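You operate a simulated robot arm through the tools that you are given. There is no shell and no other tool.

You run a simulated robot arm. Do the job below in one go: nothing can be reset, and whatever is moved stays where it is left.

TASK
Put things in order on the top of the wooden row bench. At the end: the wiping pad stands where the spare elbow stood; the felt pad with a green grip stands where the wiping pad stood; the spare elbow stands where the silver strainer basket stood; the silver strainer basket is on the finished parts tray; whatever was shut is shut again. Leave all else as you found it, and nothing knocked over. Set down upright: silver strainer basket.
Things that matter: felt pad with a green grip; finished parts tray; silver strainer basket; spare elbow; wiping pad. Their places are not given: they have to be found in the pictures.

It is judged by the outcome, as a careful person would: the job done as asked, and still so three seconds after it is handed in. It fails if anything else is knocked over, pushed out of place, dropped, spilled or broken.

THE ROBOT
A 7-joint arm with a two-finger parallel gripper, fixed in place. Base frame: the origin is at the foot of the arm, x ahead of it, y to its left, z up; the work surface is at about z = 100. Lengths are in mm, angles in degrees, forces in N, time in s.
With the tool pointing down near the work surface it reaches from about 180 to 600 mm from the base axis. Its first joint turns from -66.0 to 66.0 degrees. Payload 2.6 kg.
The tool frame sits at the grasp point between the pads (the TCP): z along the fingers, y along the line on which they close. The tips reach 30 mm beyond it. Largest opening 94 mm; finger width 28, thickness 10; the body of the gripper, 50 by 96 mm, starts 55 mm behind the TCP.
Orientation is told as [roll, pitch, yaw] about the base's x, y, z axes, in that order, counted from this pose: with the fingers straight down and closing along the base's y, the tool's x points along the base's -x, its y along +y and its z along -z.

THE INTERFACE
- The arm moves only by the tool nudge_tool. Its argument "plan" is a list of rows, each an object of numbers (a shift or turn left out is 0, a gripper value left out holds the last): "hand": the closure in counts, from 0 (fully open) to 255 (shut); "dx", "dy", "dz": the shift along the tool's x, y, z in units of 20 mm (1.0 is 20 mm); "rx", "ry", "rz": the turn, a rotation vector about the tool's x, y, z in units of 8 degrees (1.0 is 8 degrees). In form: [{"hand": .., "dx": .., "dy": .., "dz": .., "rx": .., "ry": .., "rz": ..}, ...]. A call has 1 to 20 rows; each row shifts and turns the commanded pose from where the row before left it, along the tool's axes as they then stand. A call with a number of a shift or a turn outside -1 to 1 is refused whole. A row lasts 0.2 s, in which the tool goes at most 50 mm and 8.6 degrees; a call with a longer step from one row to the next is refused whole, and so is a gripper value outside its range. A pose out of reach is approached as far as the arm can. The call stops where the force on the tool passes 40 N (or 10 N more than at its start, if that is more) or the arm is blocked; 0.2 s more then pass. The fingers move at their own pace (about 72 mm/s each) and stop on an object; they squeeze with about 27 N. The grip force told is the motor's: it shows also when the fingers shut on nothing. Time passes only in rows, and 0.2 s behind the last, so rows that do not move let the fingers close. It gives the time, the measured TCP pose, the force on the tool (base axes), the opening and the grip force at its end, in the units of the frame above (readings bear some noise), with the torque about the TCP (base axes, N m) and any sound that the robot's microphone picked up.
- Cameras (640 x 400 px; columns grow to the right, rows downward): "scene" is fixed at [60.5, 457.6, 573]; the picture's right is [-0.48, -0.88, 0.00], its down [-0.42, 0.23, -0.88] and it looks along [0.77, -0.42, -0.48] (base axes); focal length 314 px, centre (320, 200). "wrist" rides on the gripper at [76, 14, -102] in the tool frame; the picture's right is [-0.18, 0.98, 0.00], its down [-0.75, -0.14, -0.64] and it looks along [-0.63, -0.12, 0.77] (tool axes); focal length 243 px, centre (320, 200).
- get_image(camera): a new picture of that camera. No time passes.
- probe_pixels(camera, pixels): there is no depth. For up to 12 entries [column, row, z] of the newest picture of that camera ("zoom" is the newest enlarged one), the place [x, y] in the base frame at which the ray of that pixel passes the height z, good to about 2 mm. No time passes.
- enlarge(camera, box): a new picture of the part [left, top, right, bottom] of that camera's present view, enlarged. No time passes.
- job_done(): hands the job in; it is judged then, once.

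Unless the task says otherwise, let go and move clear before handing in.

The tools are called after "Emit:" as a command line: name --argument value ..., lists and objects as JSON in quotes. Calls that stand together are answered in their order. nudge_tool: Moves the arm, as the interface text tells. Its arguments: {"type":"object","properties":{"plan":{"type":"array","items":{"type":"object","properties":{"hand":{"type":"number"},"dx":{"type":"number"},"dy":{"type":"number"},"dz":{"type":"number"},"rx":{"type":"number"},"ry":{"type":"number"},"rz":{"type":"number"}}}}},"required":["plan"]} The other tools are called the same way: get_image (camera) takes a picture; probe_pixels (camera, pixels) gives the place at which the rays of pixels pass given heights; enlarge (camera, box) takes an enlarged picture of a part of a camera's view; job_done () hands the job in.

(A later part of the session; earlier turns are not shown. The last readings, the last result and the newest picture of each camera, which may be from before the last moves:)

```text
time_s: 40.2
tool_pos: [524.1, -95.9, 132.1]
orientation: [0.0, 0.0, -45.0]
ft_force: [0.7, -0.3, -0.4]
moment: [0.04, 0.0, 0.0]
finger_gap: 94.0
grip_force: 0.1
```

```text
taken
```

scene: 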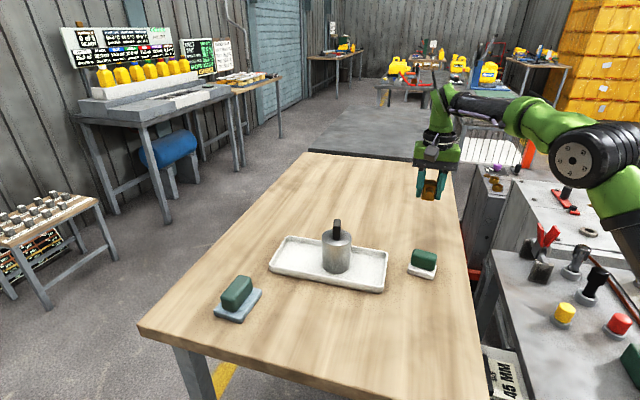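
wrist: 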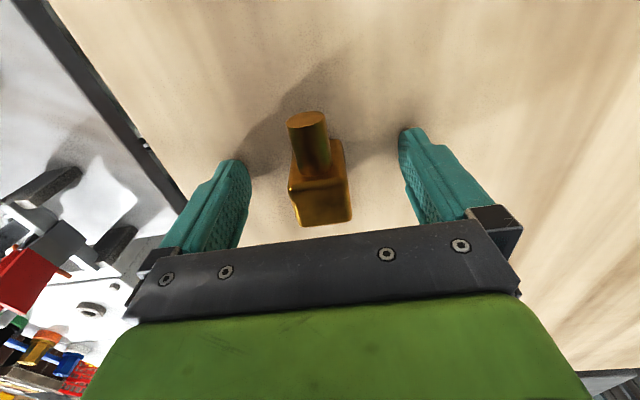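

The elbow stands free at the basket's former place. I'll rise, unwind the yaw, and head for the blue pad.

Emit:
nudge_tool --plan '[{"dz": -0.6}, {"dz": -1}, {"dz": -1}, {"dz": -1}, {"dz": -1, "rz": -0.9375}, {"dz": -1, "rz": -0.9375}, {"dz": -1, "rz": -0.9375}, {"dz": -1, "rz": -0.9375}, {"dz": -1, "rz": -0.9375}, {"dz": -0.8, "rz": -0.9375}, {"dx": 0.31, "dy": 0.99}, {"dx": 0.31, "dy": 0.99}, {"dx": 0.31, "dy": 0.99}, {"dx": 0.31, "dy": 0.99}, {"dx": 0.31, "dy": 0.99}, {"dx": 0.31, "dy": 0.99}, {"dx": 0.31, "dy": 0.99}, {"dx": 0.31, "dy": 0.99}, {"dx": 0.31, "dy": 0.99}, {"dx": 0.31, "dy": 0.99}]'

Emit:
nudge_tool --plan '[{"dx": 0.31, "dy": 0.99}, {"dx": 0.31, "dy": 0.99}, {"dx": 0.31, "dy": 0.99}, {"dx": 0.31, "dy": 0.99}, {"dx": 0.31, "dy": 0.99}, {"dx": 0.31, "dy": 0.99}, {"dx": 0.31, "dy": 0.99}, {"dx": 0.31, "dy": 0.99}, {"dx": 0.31, "dy": 0.99}, {"dx": 0.31, "dy": 0.99}, {}, {}]'

Emit:
get_image --camera "wrist"

Emit:
get_image --camera "scene"

```text
time_s: 44.4
tool_pos: [463.1, 101.3, 319.9]
orientation: [0.0, 0.0, -0.1]
ft_force: [-0.7, 0.3, -0.7]
moment: [0.02, -0.02, 0.01]
finger_gap: 94.1
grip_force: 0.1
```

```text
time_s: 47.0
tool_pos: [402.9, 301.4, 323.0]
orientation: [0.0, 0.0, -0.2]
ft_force: [0.1, -0.8, 0.6]
moment: [0.02, 0.01, -0.01]
finger_gap: 93.9
grip_force: 0.0
```

```text
taken
```

wrist: 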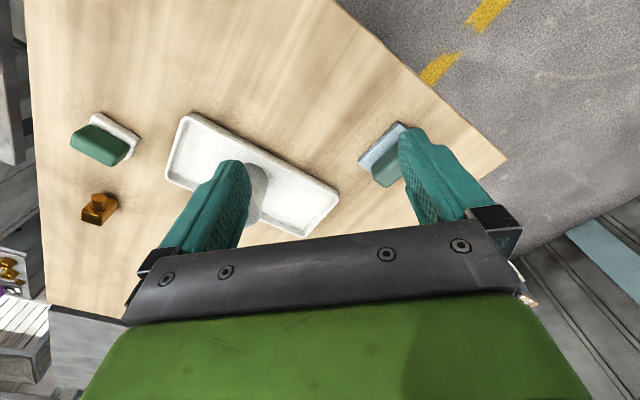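

```text
taken
```

scene: 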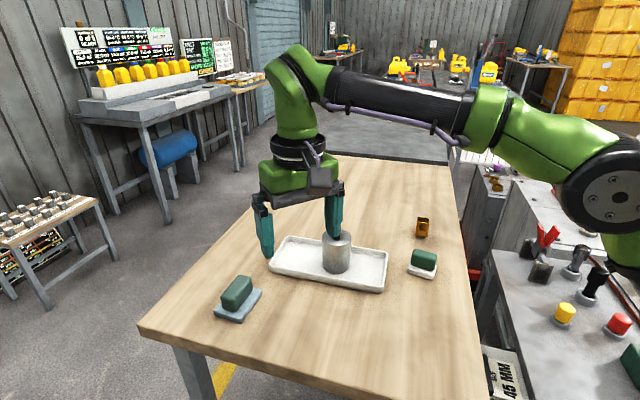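

The elbow stands well at scene (422,227). I'll yaw +39° so the fingers line up with the blue pad's long axis (tangential here) and look at it better.

Emit:
nudge_tool --plan '[{"rz": -0.975}, {"rz": -0.975}, {"rz": -0.975}, {"rz": -0.975}, {"rz": -0.975}, {"dx": -1}, {"dx": -1}, {"dx": -1, "dz": 0.5}, {"dz": 0.5}, {}, {}]'

Emit:
get_image --camera "wrist"

Emit:
enlarge --camera "wrist" --box '[250, 50, 400, 180]'

```text
time_s: 49.4
tool_pos: [430.4, 326.0, 311.8]
orientation: [0.0, -0.1, 39.0]
ft_force: [-0.7, 0.2, -0.6]
moment: [-0.01, 0.02, 0.02]
finger_gap: 93.7
grip_force: 0.1
out of reach, approached as far as the arm can: row 8
```

```text
taken
```

wrist: 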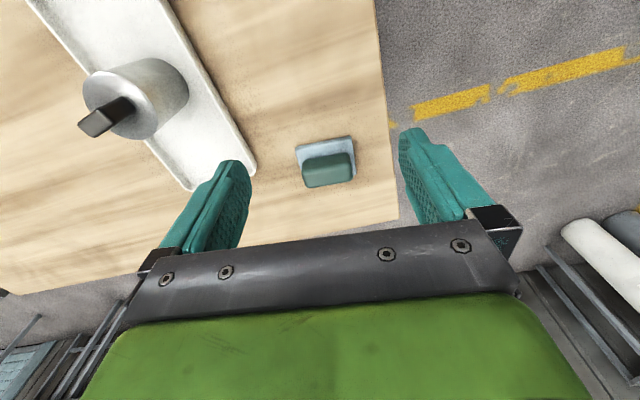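

```text
3.08 times, centred on (325, 115) of wrist
```

zoom: 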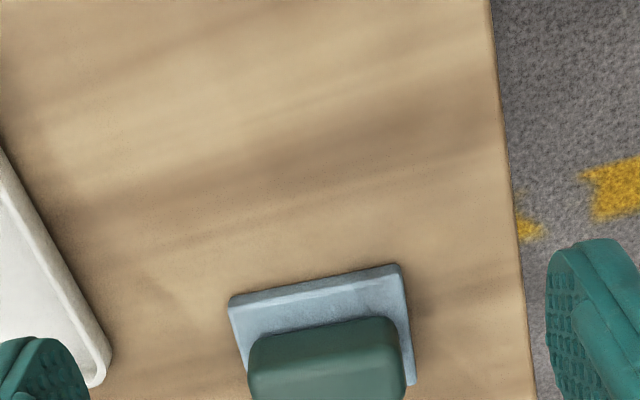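

The arm was limited at r≈543 at this height with a vertical tool, so I'll lower, then tilt outward to gain reach. First I'll probe the pad corners from this zoom.

Emit:
probe_pixels --camera "zoom" --pixels '[[230, 296, 110], [402, 263, 110], [230, 306, 100], [415, 385, 100], [252, 342, 140], [398, 320, 140]]'

Emit:
nudge_tool --plan '[{"dz": 1}, {"dz": 1}, {"dz": 1}, {"dz": 1}, {}, {}]'

Emit:
get_image --camera "wrist"

```text
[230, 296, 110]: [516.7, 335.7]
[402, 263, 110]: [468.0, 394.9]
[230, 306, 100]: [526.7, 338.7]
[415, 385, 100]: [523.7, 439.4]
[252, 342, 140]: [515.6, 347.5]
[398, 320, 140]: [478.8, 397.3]
```

```text
time_s: 50.8
tool_pos: [431.6, 327.4, 230.4]
orientation: [-0.1, 0.0, 39.0]
ft_force: [0.6, -0.3, 0.4]
moment: [0.03, 0.02, 0.02]
finger_gap: 93.9
grip_force: 0.0
```

```text
taken
```

wrist: 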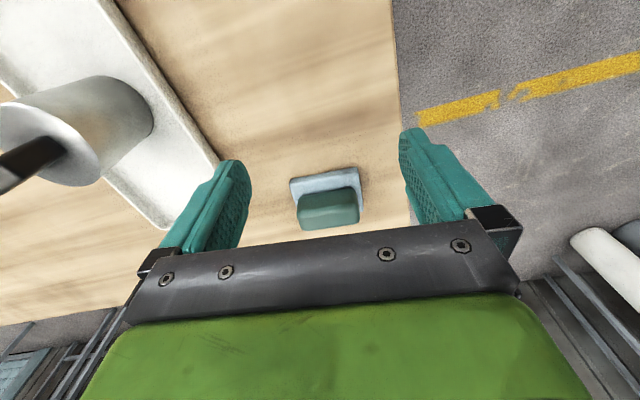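

The measurements agree with a blue pad centre near (520,388). I'll tilt the tool 20° outward about the closing axis and advance 80 mm at constant height.

Emit:
nudge_tool --plan '[{"ry": -0.85}, {"ry": -0.85}, {"ry": -0.85}, {"dx": -0.937, "dz": 0.349}, {"dx": -0.937, "dz": 0.349}, {"dx": -0.937, "dz": 0.349}, {"dx": -0.937, "dz": 0.349}, {}, {}]'

Emit:
get_image --camera "wrist"

Emit:
get_image --camera "scene"

```text
time_s: 52.8
tool_pos: [493.2, 376.9, 232.6]
orientation: [0.0, -20.4, 39.0]
ft_force: [-0.2, 0.3, 0.3]
moment: [0.0, 0.01, -0.02]
finger_gap: 94.1
grip_force: 0.1
```

```text
taken
```

wrist: 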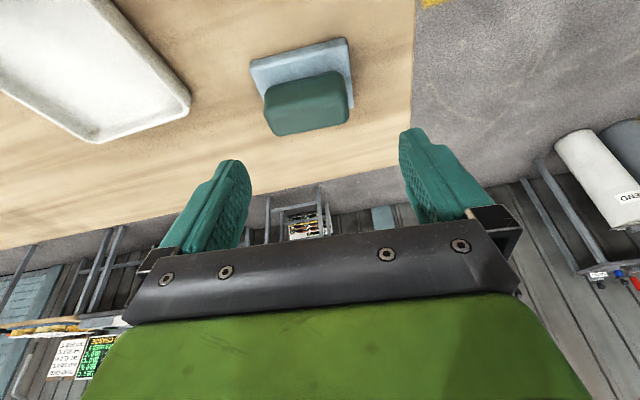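

```text
taken
```

scene: 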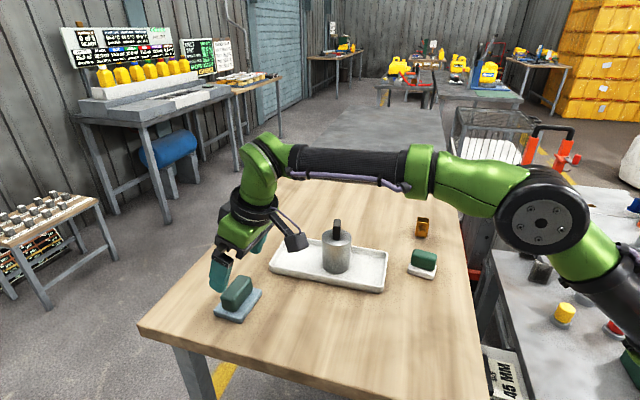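

The tilt gave the reach: TCP at (493,377,233). The pad is at wrist (305,90), so I'll zoom and measure the grip and base.

Emit:
enlarge --camera "wrist" --box '[235, 20, 375, 150]'

```text
3.08 times, centred on (305, 85) of wrist
```

zoom: 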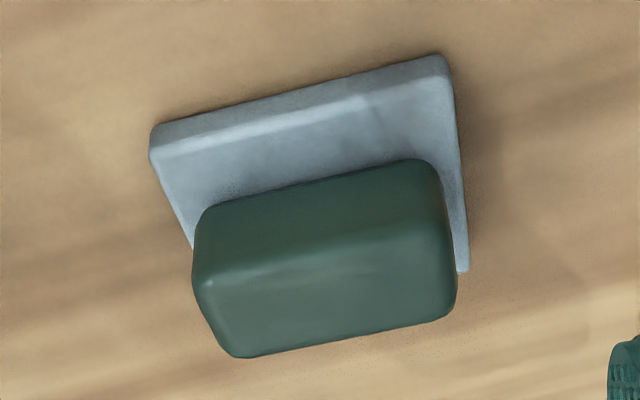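

Emit:
probe_pixels --camera "zoom" --pixels '[[155, 125, 100], [443, 57, 100], [152, 155, 112], [452, 85, 112], [468, 272, 100], [468, 272, 112], [200, 285, 140], [442, 228, 140], [457, 308, 140], [232, 355, 140], [198, 215, 112], [435, 165, 112]]'

Emit:
probe_pixels --camera "scene" --pixels '[[213.2, 315.5, 100], [240, 324.3, 100], [262, 295.7, 100]]'

```text
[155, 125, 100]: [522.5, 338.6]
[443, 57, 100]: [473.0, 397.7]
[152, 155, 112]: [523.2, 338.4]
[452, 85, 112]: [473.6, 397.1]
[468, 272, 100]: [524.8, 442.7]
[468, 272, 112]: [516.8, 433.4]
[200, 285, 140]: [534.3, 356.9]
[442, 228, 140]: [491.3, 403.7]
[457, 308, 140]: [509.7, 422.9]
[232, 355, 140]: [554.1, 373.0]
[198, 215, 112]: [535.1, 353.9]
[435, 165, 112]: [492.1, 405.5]
```

```text
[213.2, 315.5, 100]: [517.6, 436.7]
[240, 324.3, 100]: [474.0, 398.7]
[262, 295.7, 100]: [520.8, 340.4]
```

The blue pad's base centres at (520.3,387.5), its grip is ~63×26 mm with top z≈140, and the base top is ≈112. I'll align the tilted fingers with the grip ends and descend partway to z≈172.

Emit:
nudge_tool --plan '[{"dx": -0.52, "dz": 0.194, "dy": -0.22}, {"dx": -0.52, "dz": 0.194, "dy": -0.22}, {"dx": 0.349, "dz": 0.937}, {"dx": 0.349, "dz": 0.937}, {"dx": 0.349, "dz": 0.937}, {}, {}]'

Emit:
get_image --camera "wrist"

Emit:
enlarge --camera "scene" --box '[180, 220, 300, 340]'

```text
time_s: 54.4
tool_pos: [516.7, 383.6, 171.6]
orientation: [0.0, -20.5, 39.0]
ft_force: [0.1, -0.1, -0.3]
moment: [-0.01, 0.0, -0.02]
finger_gap: 94.0
grip_force: 0.2
```

```text
taken
```

wrist: 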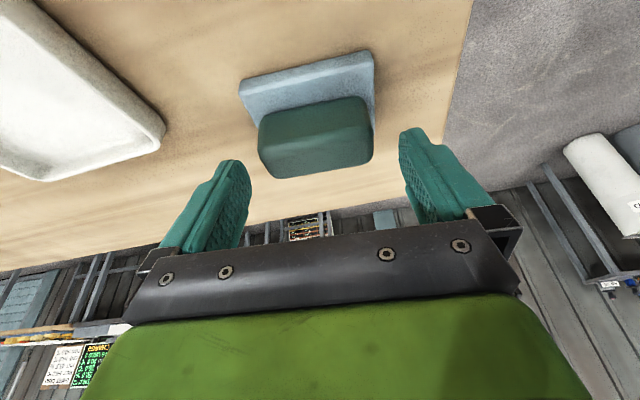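

```text
3.33 times, centred on (240, 280) of scene
```

zoom: 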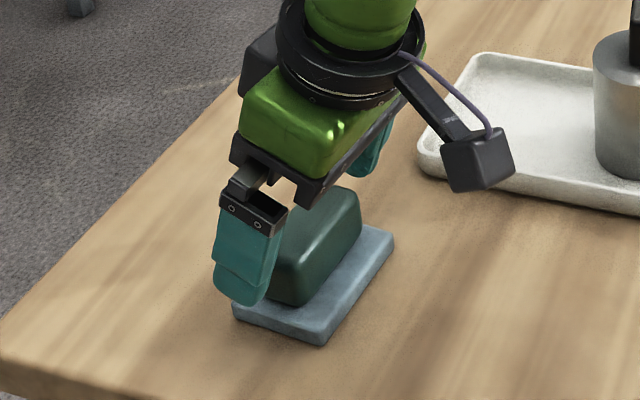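

The fingers straddle the grip at wrist (315,138) evenly. I'll descend to z≈147 so tips stay just above the base, then close.

Emit:
nudge_tool --plan '[{"dx": 0.215, "dz": 0.576}, {"dx": 0.215, "dz": 0.576}, {}]'

Emit:
get_image --camera "wrist"

Emit:
enlarge --camera "scene" --box '[190, 240, 290, 330]'

```text
time_s: 55.2
tool_pos: [515.7, 383.1, 146.8]
orientation: [0.0, -20.4, 39.0]
ft_force: [0.0, 0.1, 0.0]
moment: [-0.03, -0.03, 0.02]
finger_gap: 94.1
grip_force: 0.1
```

```text
taken
```

wrist: 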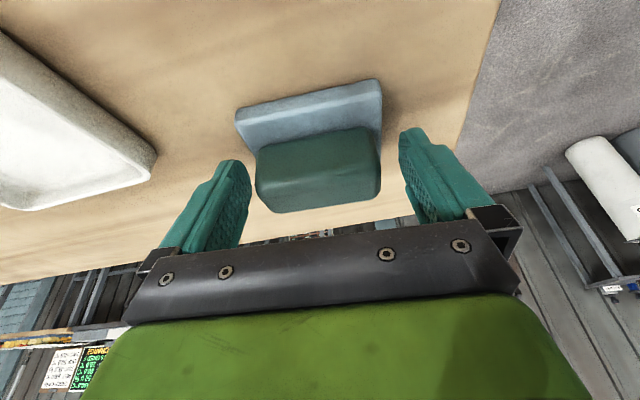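

```text
4.44 times, centred on (240, 285) of scene
```

zoom: 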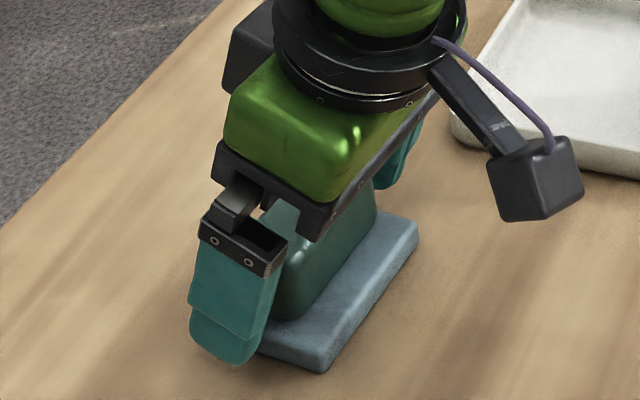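

The tips appear just above base level and outside the base ends. I'll close.

Emit:
nudge_tool --plan '[{"hand": 60}, {"hand": 120}, {"hand": 255}, {"hand": 255}, {"hand": 255}]'

Emit:
get_image --camera "wrist"

Emit:
enlarge --camera "scene" --box '[190, 240, 290, 330]'

```text
time_s: 56.4
tool_pos: [515.5, 384.5, 146.4]
orientation: [0.0, -20.4, 39.0]
ft_force: [-0.1, 0.0, 0.1]
moment: [-0.01, 0.01, 0.03]
finger_gap: 79.2
grip_force: 27.0
```

```text
taken
```

wrist: 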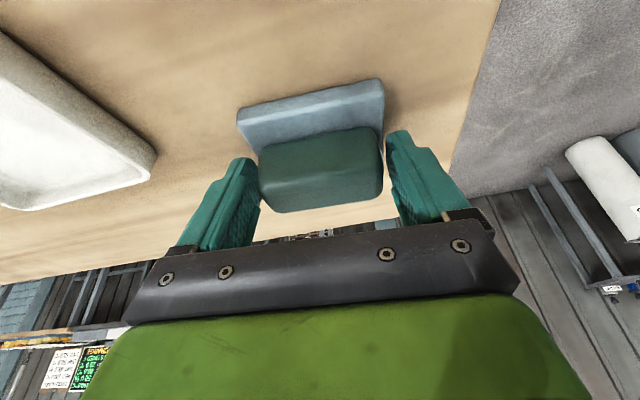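

```text
4.44 times, centred on (240, 285) of scene
```

zoom: 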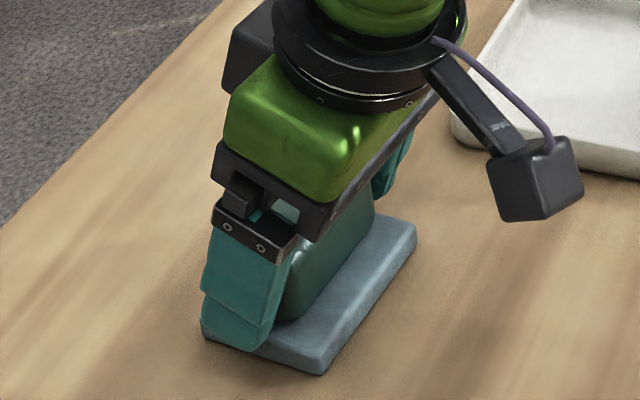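

The gap stopped at 79.2 mm, which is the base's length, not the grip's: the tips caught the base ends. I'll reopen, rise 7 mm and close on the grip itself.

Emit:
nudge_tool --plan '[{"hand": 0}, {"hand": 0}, {"dx": -0.122, "dz": -0.328}, {}]'

Emit:
enlarge --camera "wrist" --box '[180, 60, 460, 240]'

```text
time_s: 57.4
tool_pos: [515.3, 382.7, 155.1]
orientation: [0.0, -20.4, 39.0]
ft_force: [0.5, -0.2, -0.2]
moment: [-0.02, -0.02, 0.03]
finger_gap: 93.9
grip_force: 0.0
```

```text
2.22 times, centred on (320, 150) of wrist
```

zoom: 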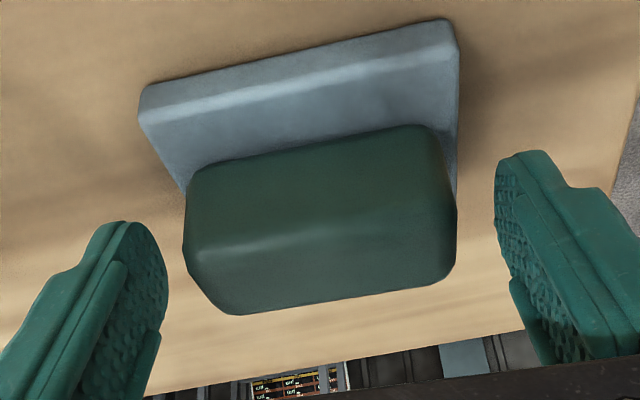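

Emit:
probe_pixels --camera "zoom" --pixels '[[140, 95, 100], [447, 20, 100], [140, 122, 114], [455, 50, 114]]'

Emit:
nudge_tool --plan '[{"hand": 100}, {"hand": 255}, {"hand": 255}, {"hand": 255}, {"hand": 255}]'

Emit:
get_image --camera "wrist"

Emit:
enlarge --camera "scene" --box '[190, 240, 290, 330]'

```text
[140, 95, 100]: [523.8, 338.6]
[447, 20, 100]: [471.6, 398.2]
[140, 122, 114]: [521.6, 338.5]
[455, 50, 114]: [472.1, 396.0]
```

```text
time_s: 58.6
tool_pos: [515.6, 383.1, 152.8]
orientation: [0.0, -20.4, 39.0]
ft_force: [-0.3, -0.2, 1.0]
moment: [0.01, -0.02, 0.01]
finger_gap: 71.7
grip_force: 26.8
```

```text
taken
```

wrist: 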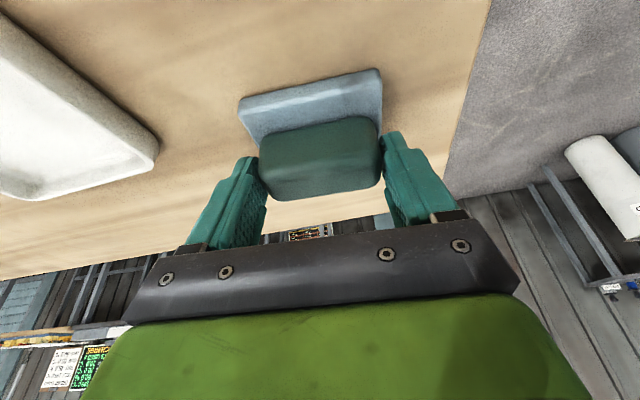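

```text
4.44 times, centred on (240, 285) of scene
```

zoom: 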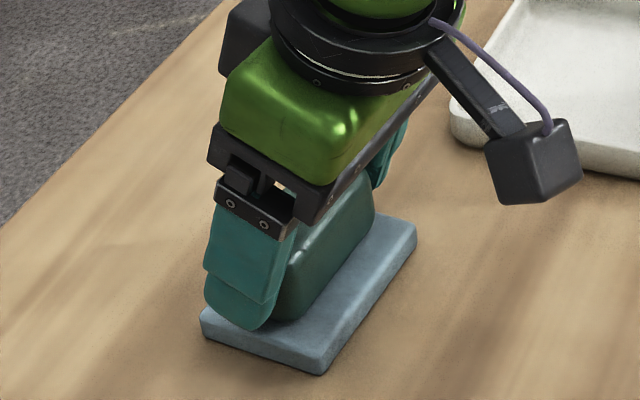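

The gap is now 71.7 mm, the grip's ends. I'll lift slightly and check it's held and level.

Emit:
nudge_tool --plan '[{"dx": -0.07, "dz": -0.187}, {"dx": -0.105, "dz": -0.281}, {"dx": -0.175, "dz": -0.47}, {"dx": -0.175, "dz": -0.47}, {}]'

Emit:
get_image --camera "wrist"

Emit:
enlarge --camera "scene" --box '[180, 210, 300, 330]'

```text
time_s: 59.8
tool_pos: [516.6, 381.4, 184.6]
orientation: [0.0, -20.5, 38.9]
ft_force: [0.2, 0.4, -1.0]
moment: [0.01, -0.01, 0.0]
finger_gap: 71.6
grip_force: 27.1
```

```text
taken
```

wrist: 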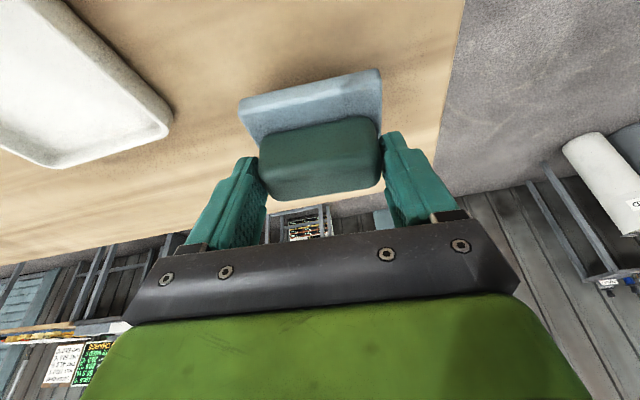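

```text
3.33 times, centred on (240, 270) of scene
```

zoom: 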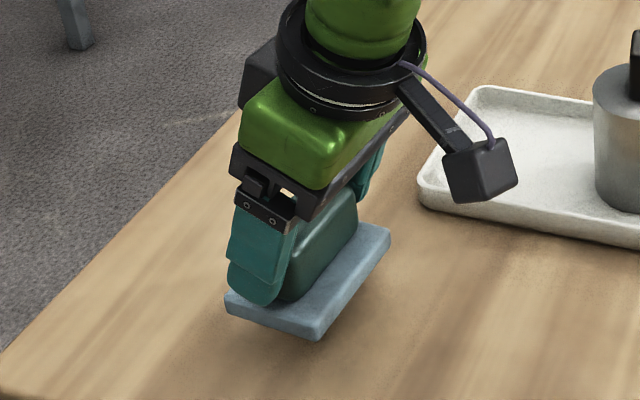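

The wiping pad is lifted level. I'll carry it inward to the elbow's former spot, aiming its centre at (331,151), keeping the same tilt.

Emit:
nudge_tool --plan '[{"dx": 0.35, "dz": -0.4, "dy": -0.1}, {"dx": 0.78, "dz": -0.557, "dy": -0.2}, {"dx": 0.78, "dz": -0.557, "dy": -0.2}, {"dx": 0.78, "dz": -0.557, "dy": -0.2}, {"dx": 0.78, "dz": -0.557, "dy": -0.2}, {"dx": 0.867, "dz": -0.323, "dy": -0.2}, {"dx": 0.867, "dz": -0.323, "dy": -0.2}, {"dx": 0.867, "dz": -0.323, "dy": -0.2}, {"dx": 0.867, "dz": -0.323, "dy": -0.2}, {"dx": 0.867, "dz": -0.323, "dy": -0.2}, {"dx": 0.867, "dz": -0.323, "dy": -0.2}, {"dx": 0.867, "dz": -0.323, "dy": -0.2}, {"dx": 0.867, "dz": -0.323, "dy": -0.2}, {"dx": 0.867, "dz": -0.323, "dy": -0.2}, {"dx": 0.867, "dz": -0.323, "dy": -0.2}, {"dx": 0.867, "dz": -0.323, "dy": -0.2}, {"dx": 0.6, "dz": -0.223, "dy": -0.1}, {}, {}]'

Emit:
get_image --camera "wrist"

Emit:
get_image --camera "scene"

```text
time_s: 63.8
tool_pos: [322.7, 144.1, 207.8]
orientation: [-0.1, -20.4, 39.0]
ft_force: [0.5, 0.1, -0.1]
moment: [0.01, 0.01, -0.01]
finger_gap: 71.7
grip_force: 26.7
```

```text
taken
```

wrist: 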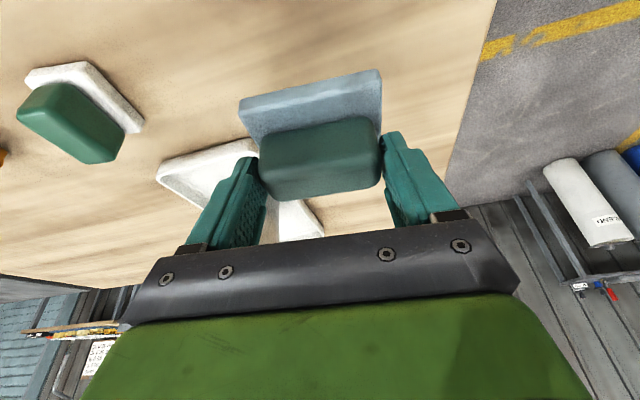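

```text
taken
```

scene: 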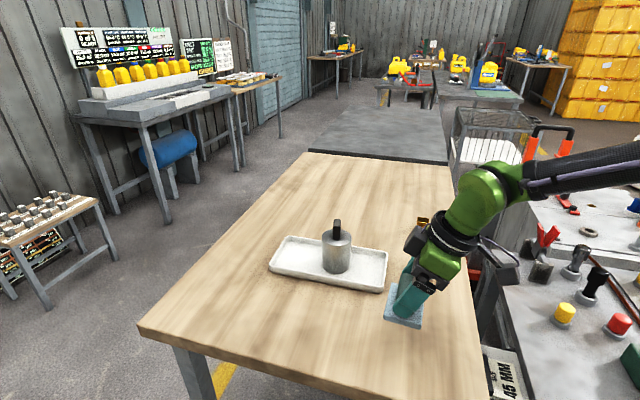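

I'll correct 4 mm outward and lower to about 4 mm above the bench.

Emit:
nudge_tool --plan '[{"dx": -0.187, "dz": 0.07}, {"dx": 0.2, "dz": 0.54}, {"dx": 0.3, "dz": 0.8}, {"dx": 0.25, "dz": 0.68}, {"dx": 0.14, "dz": 0.375}, {}]'

Emit:
enlarge --camera "scene" --box '[350, 230, 470, 350]'

```text
time_s: 65.2
tool_pos: [326.7, 147.3, 158.4]
orientation: [0.0, -20.4, 39.0]
ft_force: [0.0, 0.2, -1.6]
moment: [-0.02, -0.02, -0.03]
finger_gap: 71.6
grip_force: 26.4
```

```text
3.33 times, centred on (410, 290) of scene
```

zoom: 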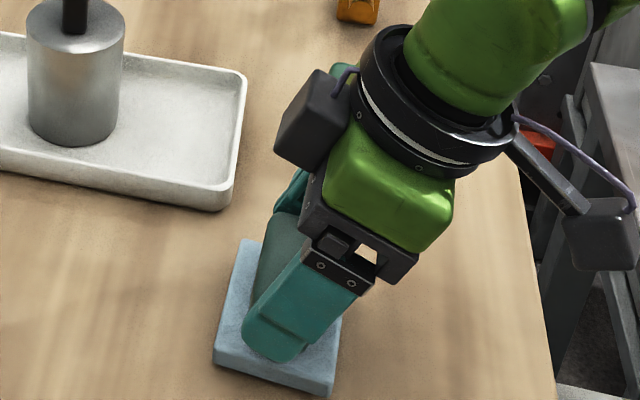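

Emit:
nudge_tool --plan '[{"dx": 0.022, "dz": 0.06}, {"dx": 0.022, "dz": 0.06}, {"dx": 0.022, "dz": 0.06}, {}]'

```text
time_s: 66.2
tool_pos: [326.4, 146.6, 154.0]
orientation: [-0.1, -20.4, 39.0]
ft_force: [0.8, 0.4, -1.4]
moment: [0.03, 0.01, -0.03]
finger_gap: 71.6
grip_force: 26.8
```

Emit:
nudge_tool --plan '[{"dx": 0.016, "dz": 0.042}, {}]'

Emit:
nudge_tool --plan '[{"dx": 0.016, "dz": 0.042}, {}]'

```text
time_s: 66.8
tool_pos: [326.6, 147.4, 153.6]
orientation: [0.0, -20.4, 39.0]
ft_force: [-6.4, -2.8, 9.1]
moment: [0.04, 0.11, 0.07]
finger_gap: 71.5
grip_force: 27.3
```

```text
time_s: 67.4
tool_pos: [325.7, 147.8, 153.8]
orientation: [0.0, -20.5, 39.0]
ft_force: [-19.6, -6.3, 31.3]
moment: [-0.11, 0.54, -0.04]
finger_gap: 71.7
grip_force: 26.7
```

It is pressed on the bench (31 N), so I'll back off 1 mm and release.

Emit:
nudge_tool --plan '[{"dx": -0.016, "dz": -0.042}, {"hand": 90}, {"hand": 40}, {"hand": 20}, {"hand": 20}]'

Emit:
get_image --camera "wrist"

Emit:
enlarge --camera "scene" --box '[350, 230, 470, 350]'

```text
time_s: 68.6
tool_pos: [327.1, 147.6, 153.9]
orientation: [0.0, -20.4, 39.1]
ft_force: [-0.4, -0.2, 0.9]
moment: [0.01, 0.03, -0.01]
finger_gap: 86.7
grip_force: 0.0
```

```text
taken
```

wrist: 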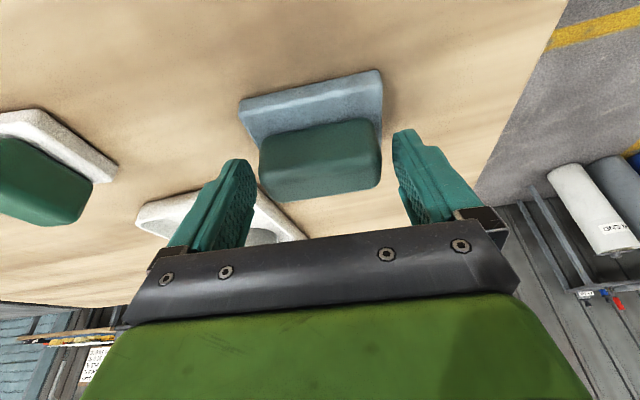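

```text
3.33 times, centred on (410, 290) of scene
```

zoom: 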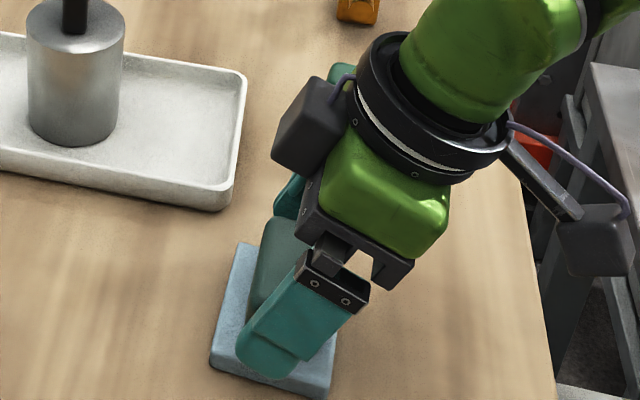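

The wiping pad stands flat and free. I'll withdraw along the tool axis, then slide sideways to look over the white felt pad.

Emit:
nudge_tool --plan '[{"dz": -0.5}, {"dz": -1}, {"dz": -1, "hand": 0}, {"dz": -1}, {"dz": -1}, {"dz": -1}, {"dz": -1}, {"dy": -0.9, "dx": -0.1}, {"dy": -0.9, "dx": -0.1}, {"dy": -0.9, "dx": -0.1}, {"dy": -0.9, "dx": -0.1}, {"dy": -0.9, "dx": -0.1}, {"dy": -0.9, "dx": -0.1}, {"dy": -0.9, "dx": -0.1}, {"dy": -0.9, "dx": -0.1}, {"dy": -0.9, "dx": -0.1}, {}, {}]'

Emit:
get_image --camera "wrist"

Emit:
get_image --camera "scene"

```text
time_s: 72.4
tool_pos: [407.1, 3.1, 281.1]
orientation: [0.0, -20.4, 39.0]
ft_force: [-0.7, -0.9, -0.3]
moment: [-0.01, 0.0, 0.0]
finger_gap: 93.8
grip_force: 0.1
```

```text
taken
```

wrist: 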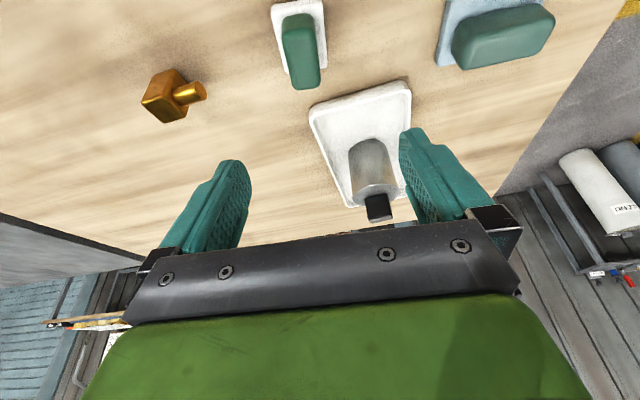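

```text
taken
```

scene: 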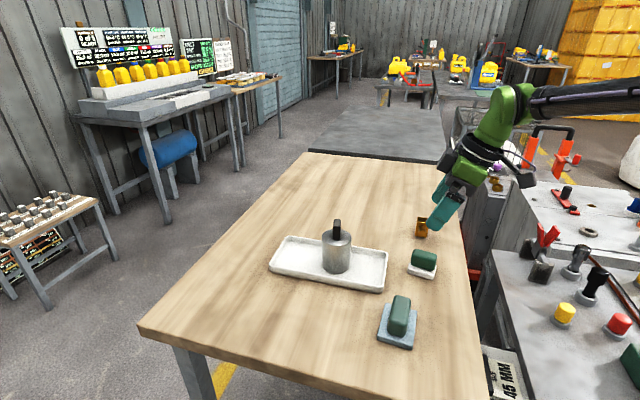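

The wiping pad now stands at scene (398,325), where the elbow stood. I'll zoom on the felt pad at wrist (302,42) for its exact pose.

Emit:
nudge_tool --plan '[{"dx": 0.937, "dz": -0.349}, {"dx": 0.6, "dz": -0.223}, {}, {}]'

Emit:
enlarge --camera "wrist" --box '[250, 10, 370, 130]'

```text
time_s: 73.4
tool_pos: [381.1, -18.8, 280.4]
orientation: [-0.1, -20.3, 39.0]
ft_force: [-0.1, 0.7, -0.7]
moment: [0.02, -0.02, -0.01]
finger_gap: 94.2
grip_force: 0.0
```

```text
3.33 times, centred on (310, 70) of wrist
```

zoom: 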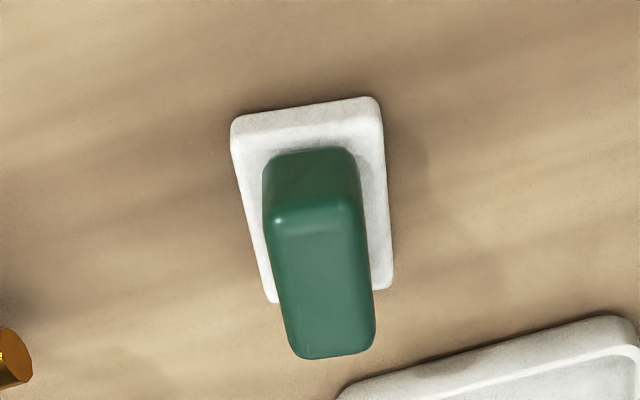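

Emit:
probe_pixels --camera "zoom" --pixels '[[232, 122, 100], [376, 97, 100], [233, 150, 112], [382, 122, 112], [278, 303, 112], [393, 285, 112], [268, 222, 140], [358, 205, 140], [375, 348, 140], [298, 357, 140], [266, 160, 112], [348, 148, 112]]'

Emit:
enlarge --camera "scene" --box '[395, 240, 451, 285]'

```text
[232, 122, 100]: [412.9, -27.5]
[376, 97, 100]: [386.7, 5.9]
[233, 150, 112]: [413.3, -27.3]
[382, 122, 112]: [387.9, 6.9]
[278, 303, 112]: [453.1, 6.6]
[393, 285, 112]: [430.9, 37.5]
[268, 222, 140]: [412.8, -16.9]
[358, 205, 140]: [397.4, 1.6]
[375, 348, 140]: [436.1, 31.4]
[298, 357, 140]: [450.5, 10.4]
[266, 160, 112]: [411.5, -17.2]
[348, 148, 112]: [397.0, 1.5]
```

```text
8.89 times, centred on (423, 262) of scene
```

zoom: 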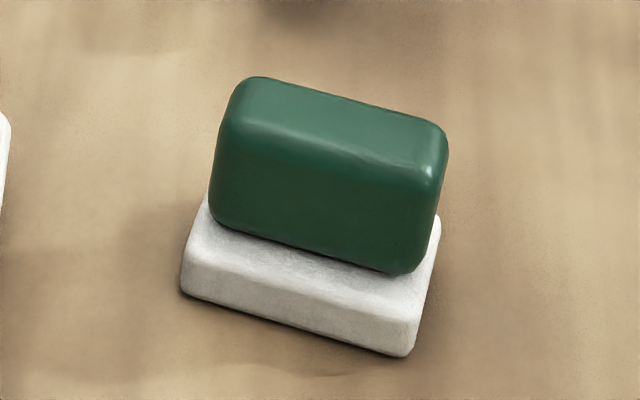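

The felt pad's base centres at (421,6), its grip at about (424,6.6) with the long axis at ~37°. I'll trim the yaw to 37°, centre the tilted fingers across the grip and lower to z≈190.

Emit:
nudge_tool --plan '[{"rx": 0.087, "rz": 0.234}, {"dx": -0.94, "dz": 0.35, "dy": -0.14}, {"dx": -0.94, "dz": 0.35, "dy": -0.14}, {"dx": 0.314, "dz": 0.843}, {"dx": 0.314, "dz": 0.843}, {"dx": 0.314, "dz": 0.843}, {"dx": 0.314, "dz": 0.843}, {"dx": 0.314, "dz": 0.843}, {}, {}]'

Emit:
get_image --camera "wrist"

Emit:
enlarge --camera "wrist" --box '[230, 60, 410, 210]'

```text
time_s: 75.6
tool_pos: [417.8, 1.7, 191.2]
orientation: [0.0, -20.4, 37.0]
ft_force: [-0.6, -0.2, -0.7]
moment: [-0.02, 0.01, 0.0]
finger_gap: 94.0
grip_force: 0.1
```

```text
taken
```

wrist: 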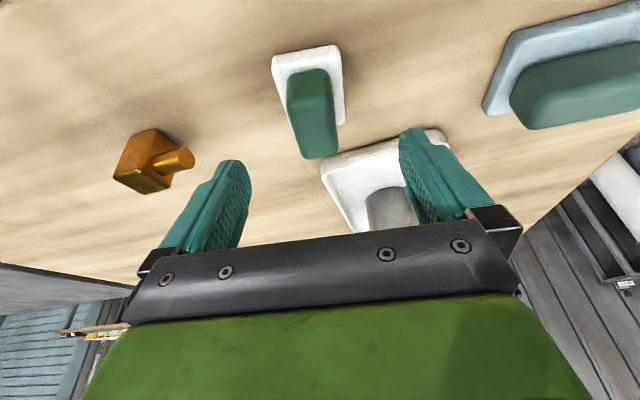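

```text
2.67 times, centred on (320, 135) of wrist
```

zoom: 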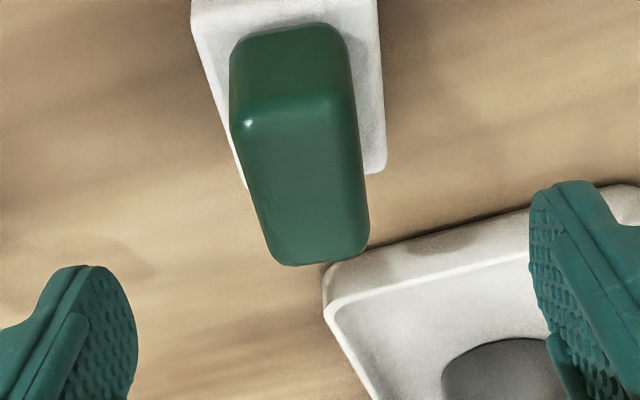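

Emit:
probe_pixels --camera "zoom" --pixels '[[238, 122, 140], [346, 100, 140], [369, 248, 140], [275, 262, 140], [238, 60, 112], [335, 35, 112], [245, 185, 112], [385, 170, 112]]'

```text
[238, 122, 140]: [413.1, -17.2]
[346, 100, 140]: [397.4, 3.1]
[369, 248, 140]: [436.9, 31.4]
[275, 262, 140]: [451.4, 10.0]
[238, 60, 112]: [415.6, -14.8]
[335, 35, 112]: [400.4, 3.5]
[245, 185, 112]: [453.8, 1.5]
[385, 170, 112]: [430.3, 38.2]
```

Consistent: grip centre (424.7,6.8). I'll descend to z≈153 and close.

Emit:
nudge_tool --plan '[{"dx": 0.25, "dz": 0.67}, {"dx": 0.25, "dz": 0.67}, {"dx": 0.166, "dz": 0.45}, {}, {"hand": 120}, {"hand": 255}, {"hand": 255}, {"hand": 255}, {"hand": 255}, {"hand": 255}]'

Emit:
get_image --camera "wrist"

Emit:
enlarge --camera "scene" --box '[360, 180, 480, 300]'

```text
time_s: 77.8
tool_pos: [417.2, 1.3, 151.7]
orientation: [0.0, -20.3, 37.0]
ft_force: [0.1, 0.6, -0.7]
moment: [0.01, 0.03, 0.03]
finger_gap: 31.6
grip_force: 26.3
```

```text
taken
```

wrist: 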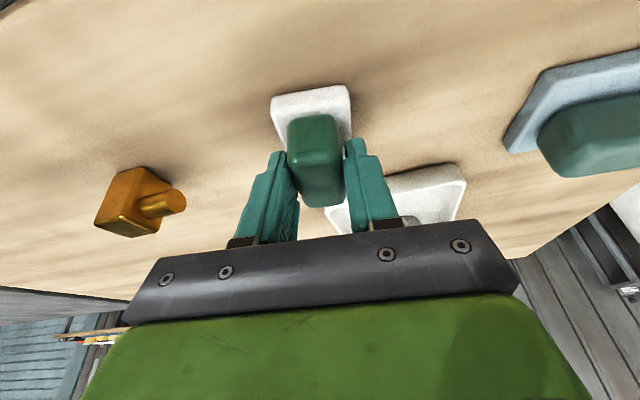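

```text
3.33 times, centred on (420, 240) of scene
```

zoom: 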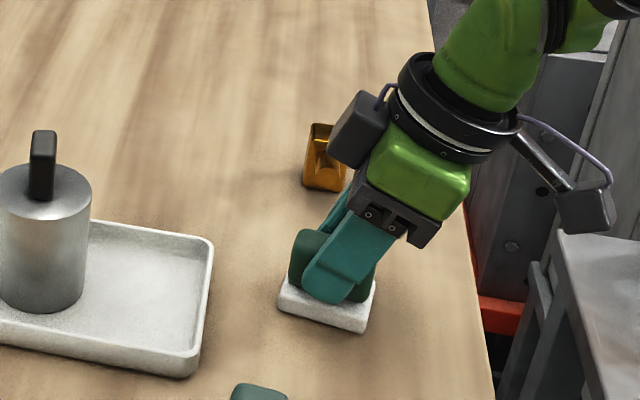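

The gap stopped at 31.6 mm on the grip, with the elbow untouched at wrist (140,205). I'll lift the felt pad and check.

Emit:
nudge_tool --plan '[{"dx": -0.07, "dz": -0.19}, {"dx": -0.175, "dz": -0.47}, {"dx": -0.28, "dz": -0.75}, {"dx": -0.314, "dz": -0.843}, {"dx": -0.314, "dz": -0.843}, {"dx": -0.28, "dz": -0.75}, {}]'

Emit:
get_image --camera "wrist"

Emit:
get_image --camera "scene"

```text
time_s: 79.4
tool_pos: [416.4, 2.2, 234.6]
orientation: [0.0, -20.3, 37.1]
ft_force: [-0.3, -0.4, -0.9]
moment: [-0.01, 0.02, 0.0]
finger_gap: 31.3
grip_force: 27.0
```

```text
taken
```

wrist: 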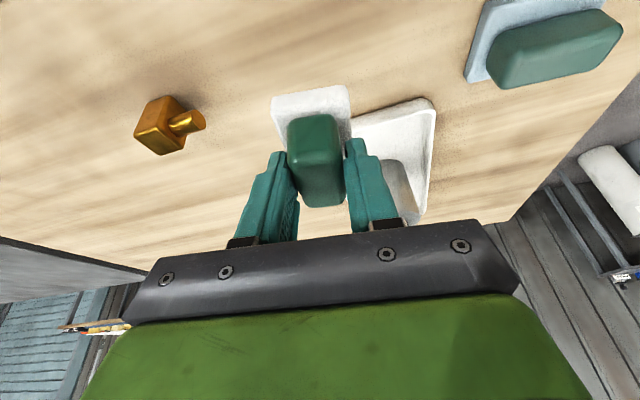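

```text
taken
```

scene: 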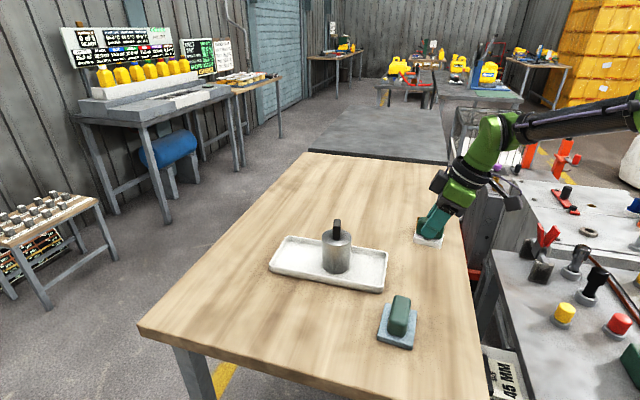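

The felt pad is held level. I'll carry it around the basket via (385,200), staying high.

Emit:
nudge_tool --plan '[{"dx": -0.22, "dz": 0.08, "dy": 0.45}, {"dx": -0.441, "dz": 0.164, "dy": 0.891}, {"dx": -0.441, "dz": 0.164, "dy": 0.891}, {"dx": -0.441, "dz": 0.164, "dy": 0.891}, {"dx": -0.441, "dz": 0.164, "dy": 0.891}, {"dx": -0.441, "dz": 0.164, "dy": 0.891}, {"dx": -0.441, "dz": 0.164, "dy": 0.891}, {"dx": -0.441, "dz": 0.164, "dy": 0.891}, {"dx": -0.441, "dz": 0.164, "dy": 0.891}, {"dx": -0.441, "dz": 0.164, "dy": 0.891}, {"dx": -0.22, "dz": 0.08, "dy": 0.45}, {}]'

Emit:
get_image --camera "scene"

```text
time_s: 82.0
tool_pos: [384.4, 201.6, 233.8]
orientation: [0.0, -20.4, 36.9]
ft_force: [0.2, 1.1, -0.6]
moment: [-0.02, 0.02, 0.03]
finger_gap: 31.5
grip_force: 27.0
```

```text
taken
```

scene: 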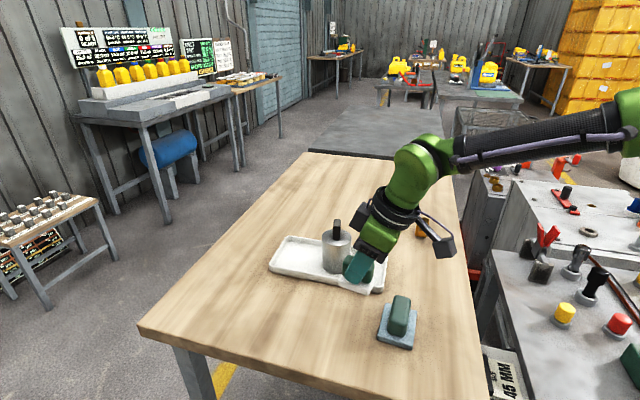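

Emit:
nudge_tool --plan '[{"dx": -0.42, "dz": 0.156, "dy": 0.14}, {"dx": -0.836, "dz": 0.3115, "dy": 0.28}, {"dx": -0.836, "dz": 0.3115, "dy": 0.28}, {"dx": -0.836, "dz": 0.3115, "dy": 0.28}, {"dx": -0.836, "dz": 0.3115, "dy": 0.28}, {"dx": -0.836, "dz": 0.3115, "dy": 0.28}, {"dx": -0.705, "dz": 0.6625, "dy": 0.28}, {"dx": -0.705, "dz": 0.6625, "dy": 0.28}, {"dx": -0.705, "dz": 0.6625, "dy": 0.28}, {"dx": -0.705, "dz": 0.6625, "dy": 0.28}, {"dx": -0.705, "dz": 0.6625, "dy": 0.28}, {"dx": -0.705, "dz": 0.6625, "dy": 0.28}, {"dx": -0.42, "dz": 0.156, "dy": 0.1}, {}, {}]'

Emit:
get_image --camera "wrist"

Emit:
get_image --camera "scene"

```text
time_s: 85.2
tool_pos: [515.0, 382.3, 190.3]
orientation: [0.0, -20.4, 37.0]
ft_force: [0.3, -0.3, -1.2]
moment: [-0.02, 0.0, 0.02]
finger_gap: 31.3
grip_force: 26.8
```

```text
taken
```

wrist: 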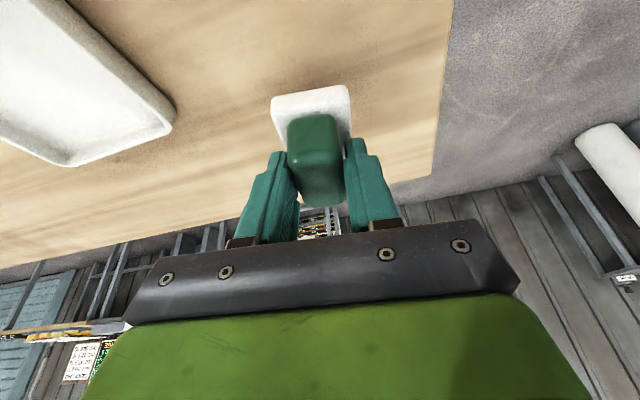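

```text
taken
```

scene: 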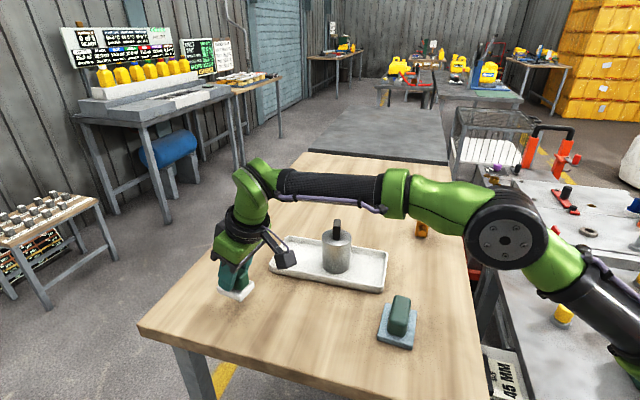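

The felt pad hangs over the wiping pad's old spot. I'll lower to about 4 mm above the bench.

Emit:
nudge_tool --plan '[{"dx": 0.2, "dz": 0.54}, {"dx": 0.2, "dz": 0.54}, {"dx": 0.12, "dz": 0.33}, {"dx": 0.06, "dz": 0.165}, {}]'

Emit:
enlarge --camera "scene" --box '[190, 230, 290, 330]'

```text
time_s: 86.4
tool_pos: [515.4, 382.4, 156.9]
orientation: [0.0, -20.3, 36.9]
ft_force: [0.3, -0.1, -0.6]
moment: [-0.03, 0.02, -0.01]
finger_gap: 31.2
grip_force: 26.5
```

```text
4.00 times, centred on (240, 280) of scene
```

zoom: 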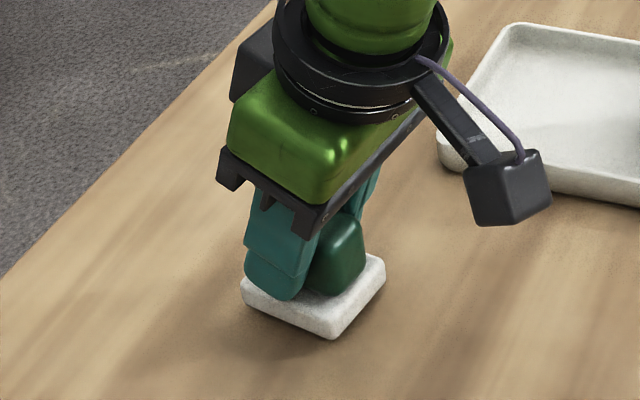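

Emit:
nudge_tool --plan '[{"dx": 0.022, "dz": 0.06}, {"dx": 0.022, "dz": 0.06}, {"dx": 0.022, "dz": 0.06}, {}]'

```text
time_s: 87.4
tool_pos: [516.7, 382.1, 152.5]
orientation: [0.1, -20.3, 37.0]
ft_force: [0.0, -0.3, -1.0]
moment: [-0.01, -0.03, -0.03]
finger_gap: 31.6
grip_force: 27.2
```

Emit:
nudge_tool --plan '[{"dx": 0.014, "dz": 0.037}, {}]'

```text
time_s: 88.0
tool_pos: [515.2, 383.8, 150.5]
orientation: [0.0, -20.3, 36.9]
ft_force: [-0.5, 0.5, -1.3]
moment: [-0.01, 0.01, 0.0]
finger_gap: 31.6
grip_force: 26.6
```

Emit:
nudge_tool --plan '[{"dx": 0.012, "dz": 0.033}, {}]'

```text
time_s: 88.6
tool_pos: [516.4, 381.8, 150.8]
orientation: [0.0, -20.5, 37.0]
ft_force: [-1.4, -0.6, 2.6]
moment: [-0.02, -0.06, -0.05]
finger_gap: 31.6
grip_force: 27.3
```

Contact at +2.6 N. I'll release and withdraw along the tool axis.

Emit:
nudge_tool --plan '[{"hand": 190}, {"hand": 120}, {"hand": 60}, {"hand": 30}, {}, {"dz": -0.4}, {"dz": -0.8}, {"dz": -1}, {"dz": -1}, {"dz": -1}, {"dz": -1}, {}]'

Emit:
get_image --camera "wrist"

Emit:
get_image --camera "scene"

```text
time_s: 91.2
tool_pos: [487.0, 361.1, 248.5]
orientation: [0.0, -20.5, 37.1]
ft_force: [0.5, 0.2, 0.2]
moment: [0.01, 0.0, 0.02]
finger_gap: 82.8
grip_force: 0.1
```

```text
taken
```

wrist: 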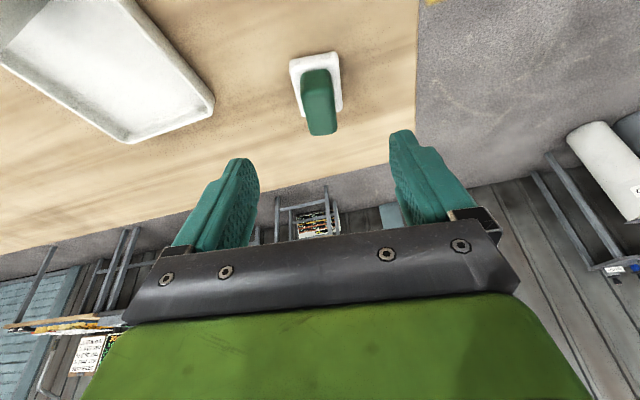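

```text
taken
```

scene: 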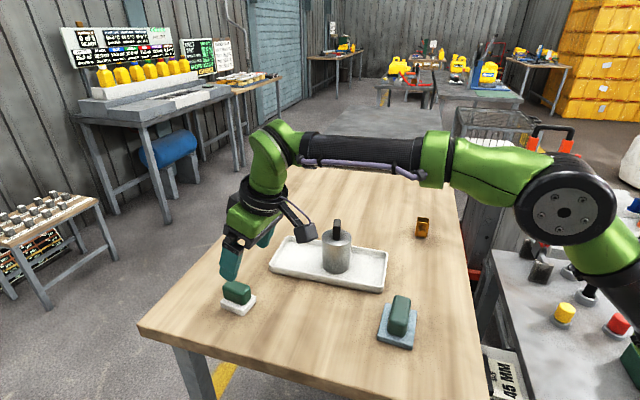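

All four objects are in place, with the felt pad upright at scene (238,297). I'll move the arm clear and level the tool, then verify positions.

Emit:
nudge_tool --plan '[{"dz": -1}, {"dz": -1}, {"dx": 0.9, "dz": -0.3}, {"dx": 0.9, "dz": -0.3, "ry": 0.85}, {"dx": 0.9, "ry": 0.85}, {"dx": 0.9, "ry": 0.85}, {"dx": 0.9, "hand": 0}, {"dx": 0.9}, {"dx": 0.9}, {}, {}]'

Emit:
get_image --camera "scene"

Emit:
get_image --camera "wrist"

Emit:
enlarge --camera "scene" --box '[200, 180, 480, 360]'

```text
time_s: 93.6
tool_pos: [372.9, 276.0, 277.6]
orientation: [0.0, 0.0, 37.0]
ft_force: [0.0, 0.7, -0.8]
moment: [0.02, -0.02, -0.01]
finger_gap: 94.0
grip_force: 0.0
```

```text
taken
```

scene: 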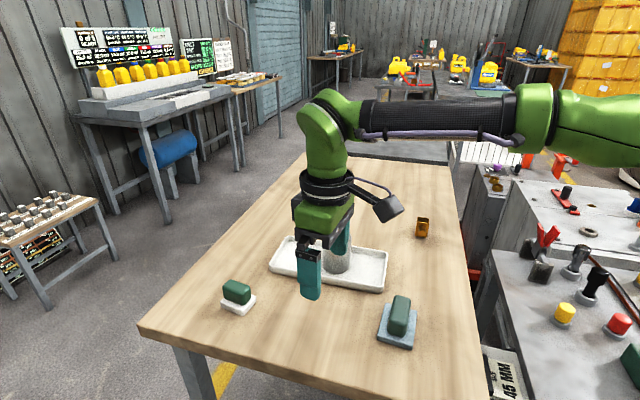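

```text
taken
```

wrist: 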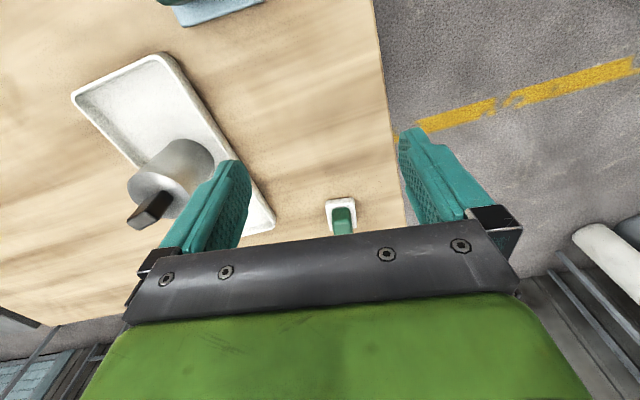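

```text
2.22 times, centred on (340, 270) of scene
```

zoom: 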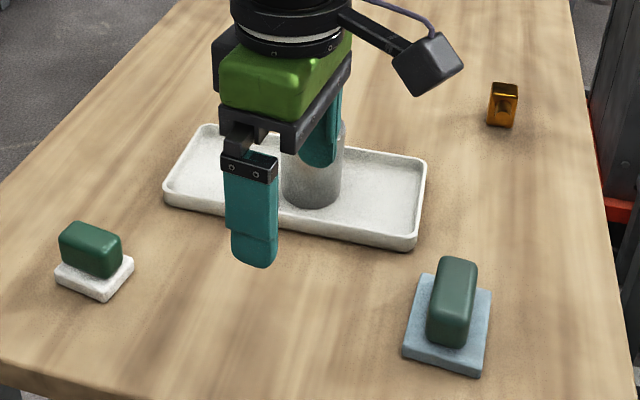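

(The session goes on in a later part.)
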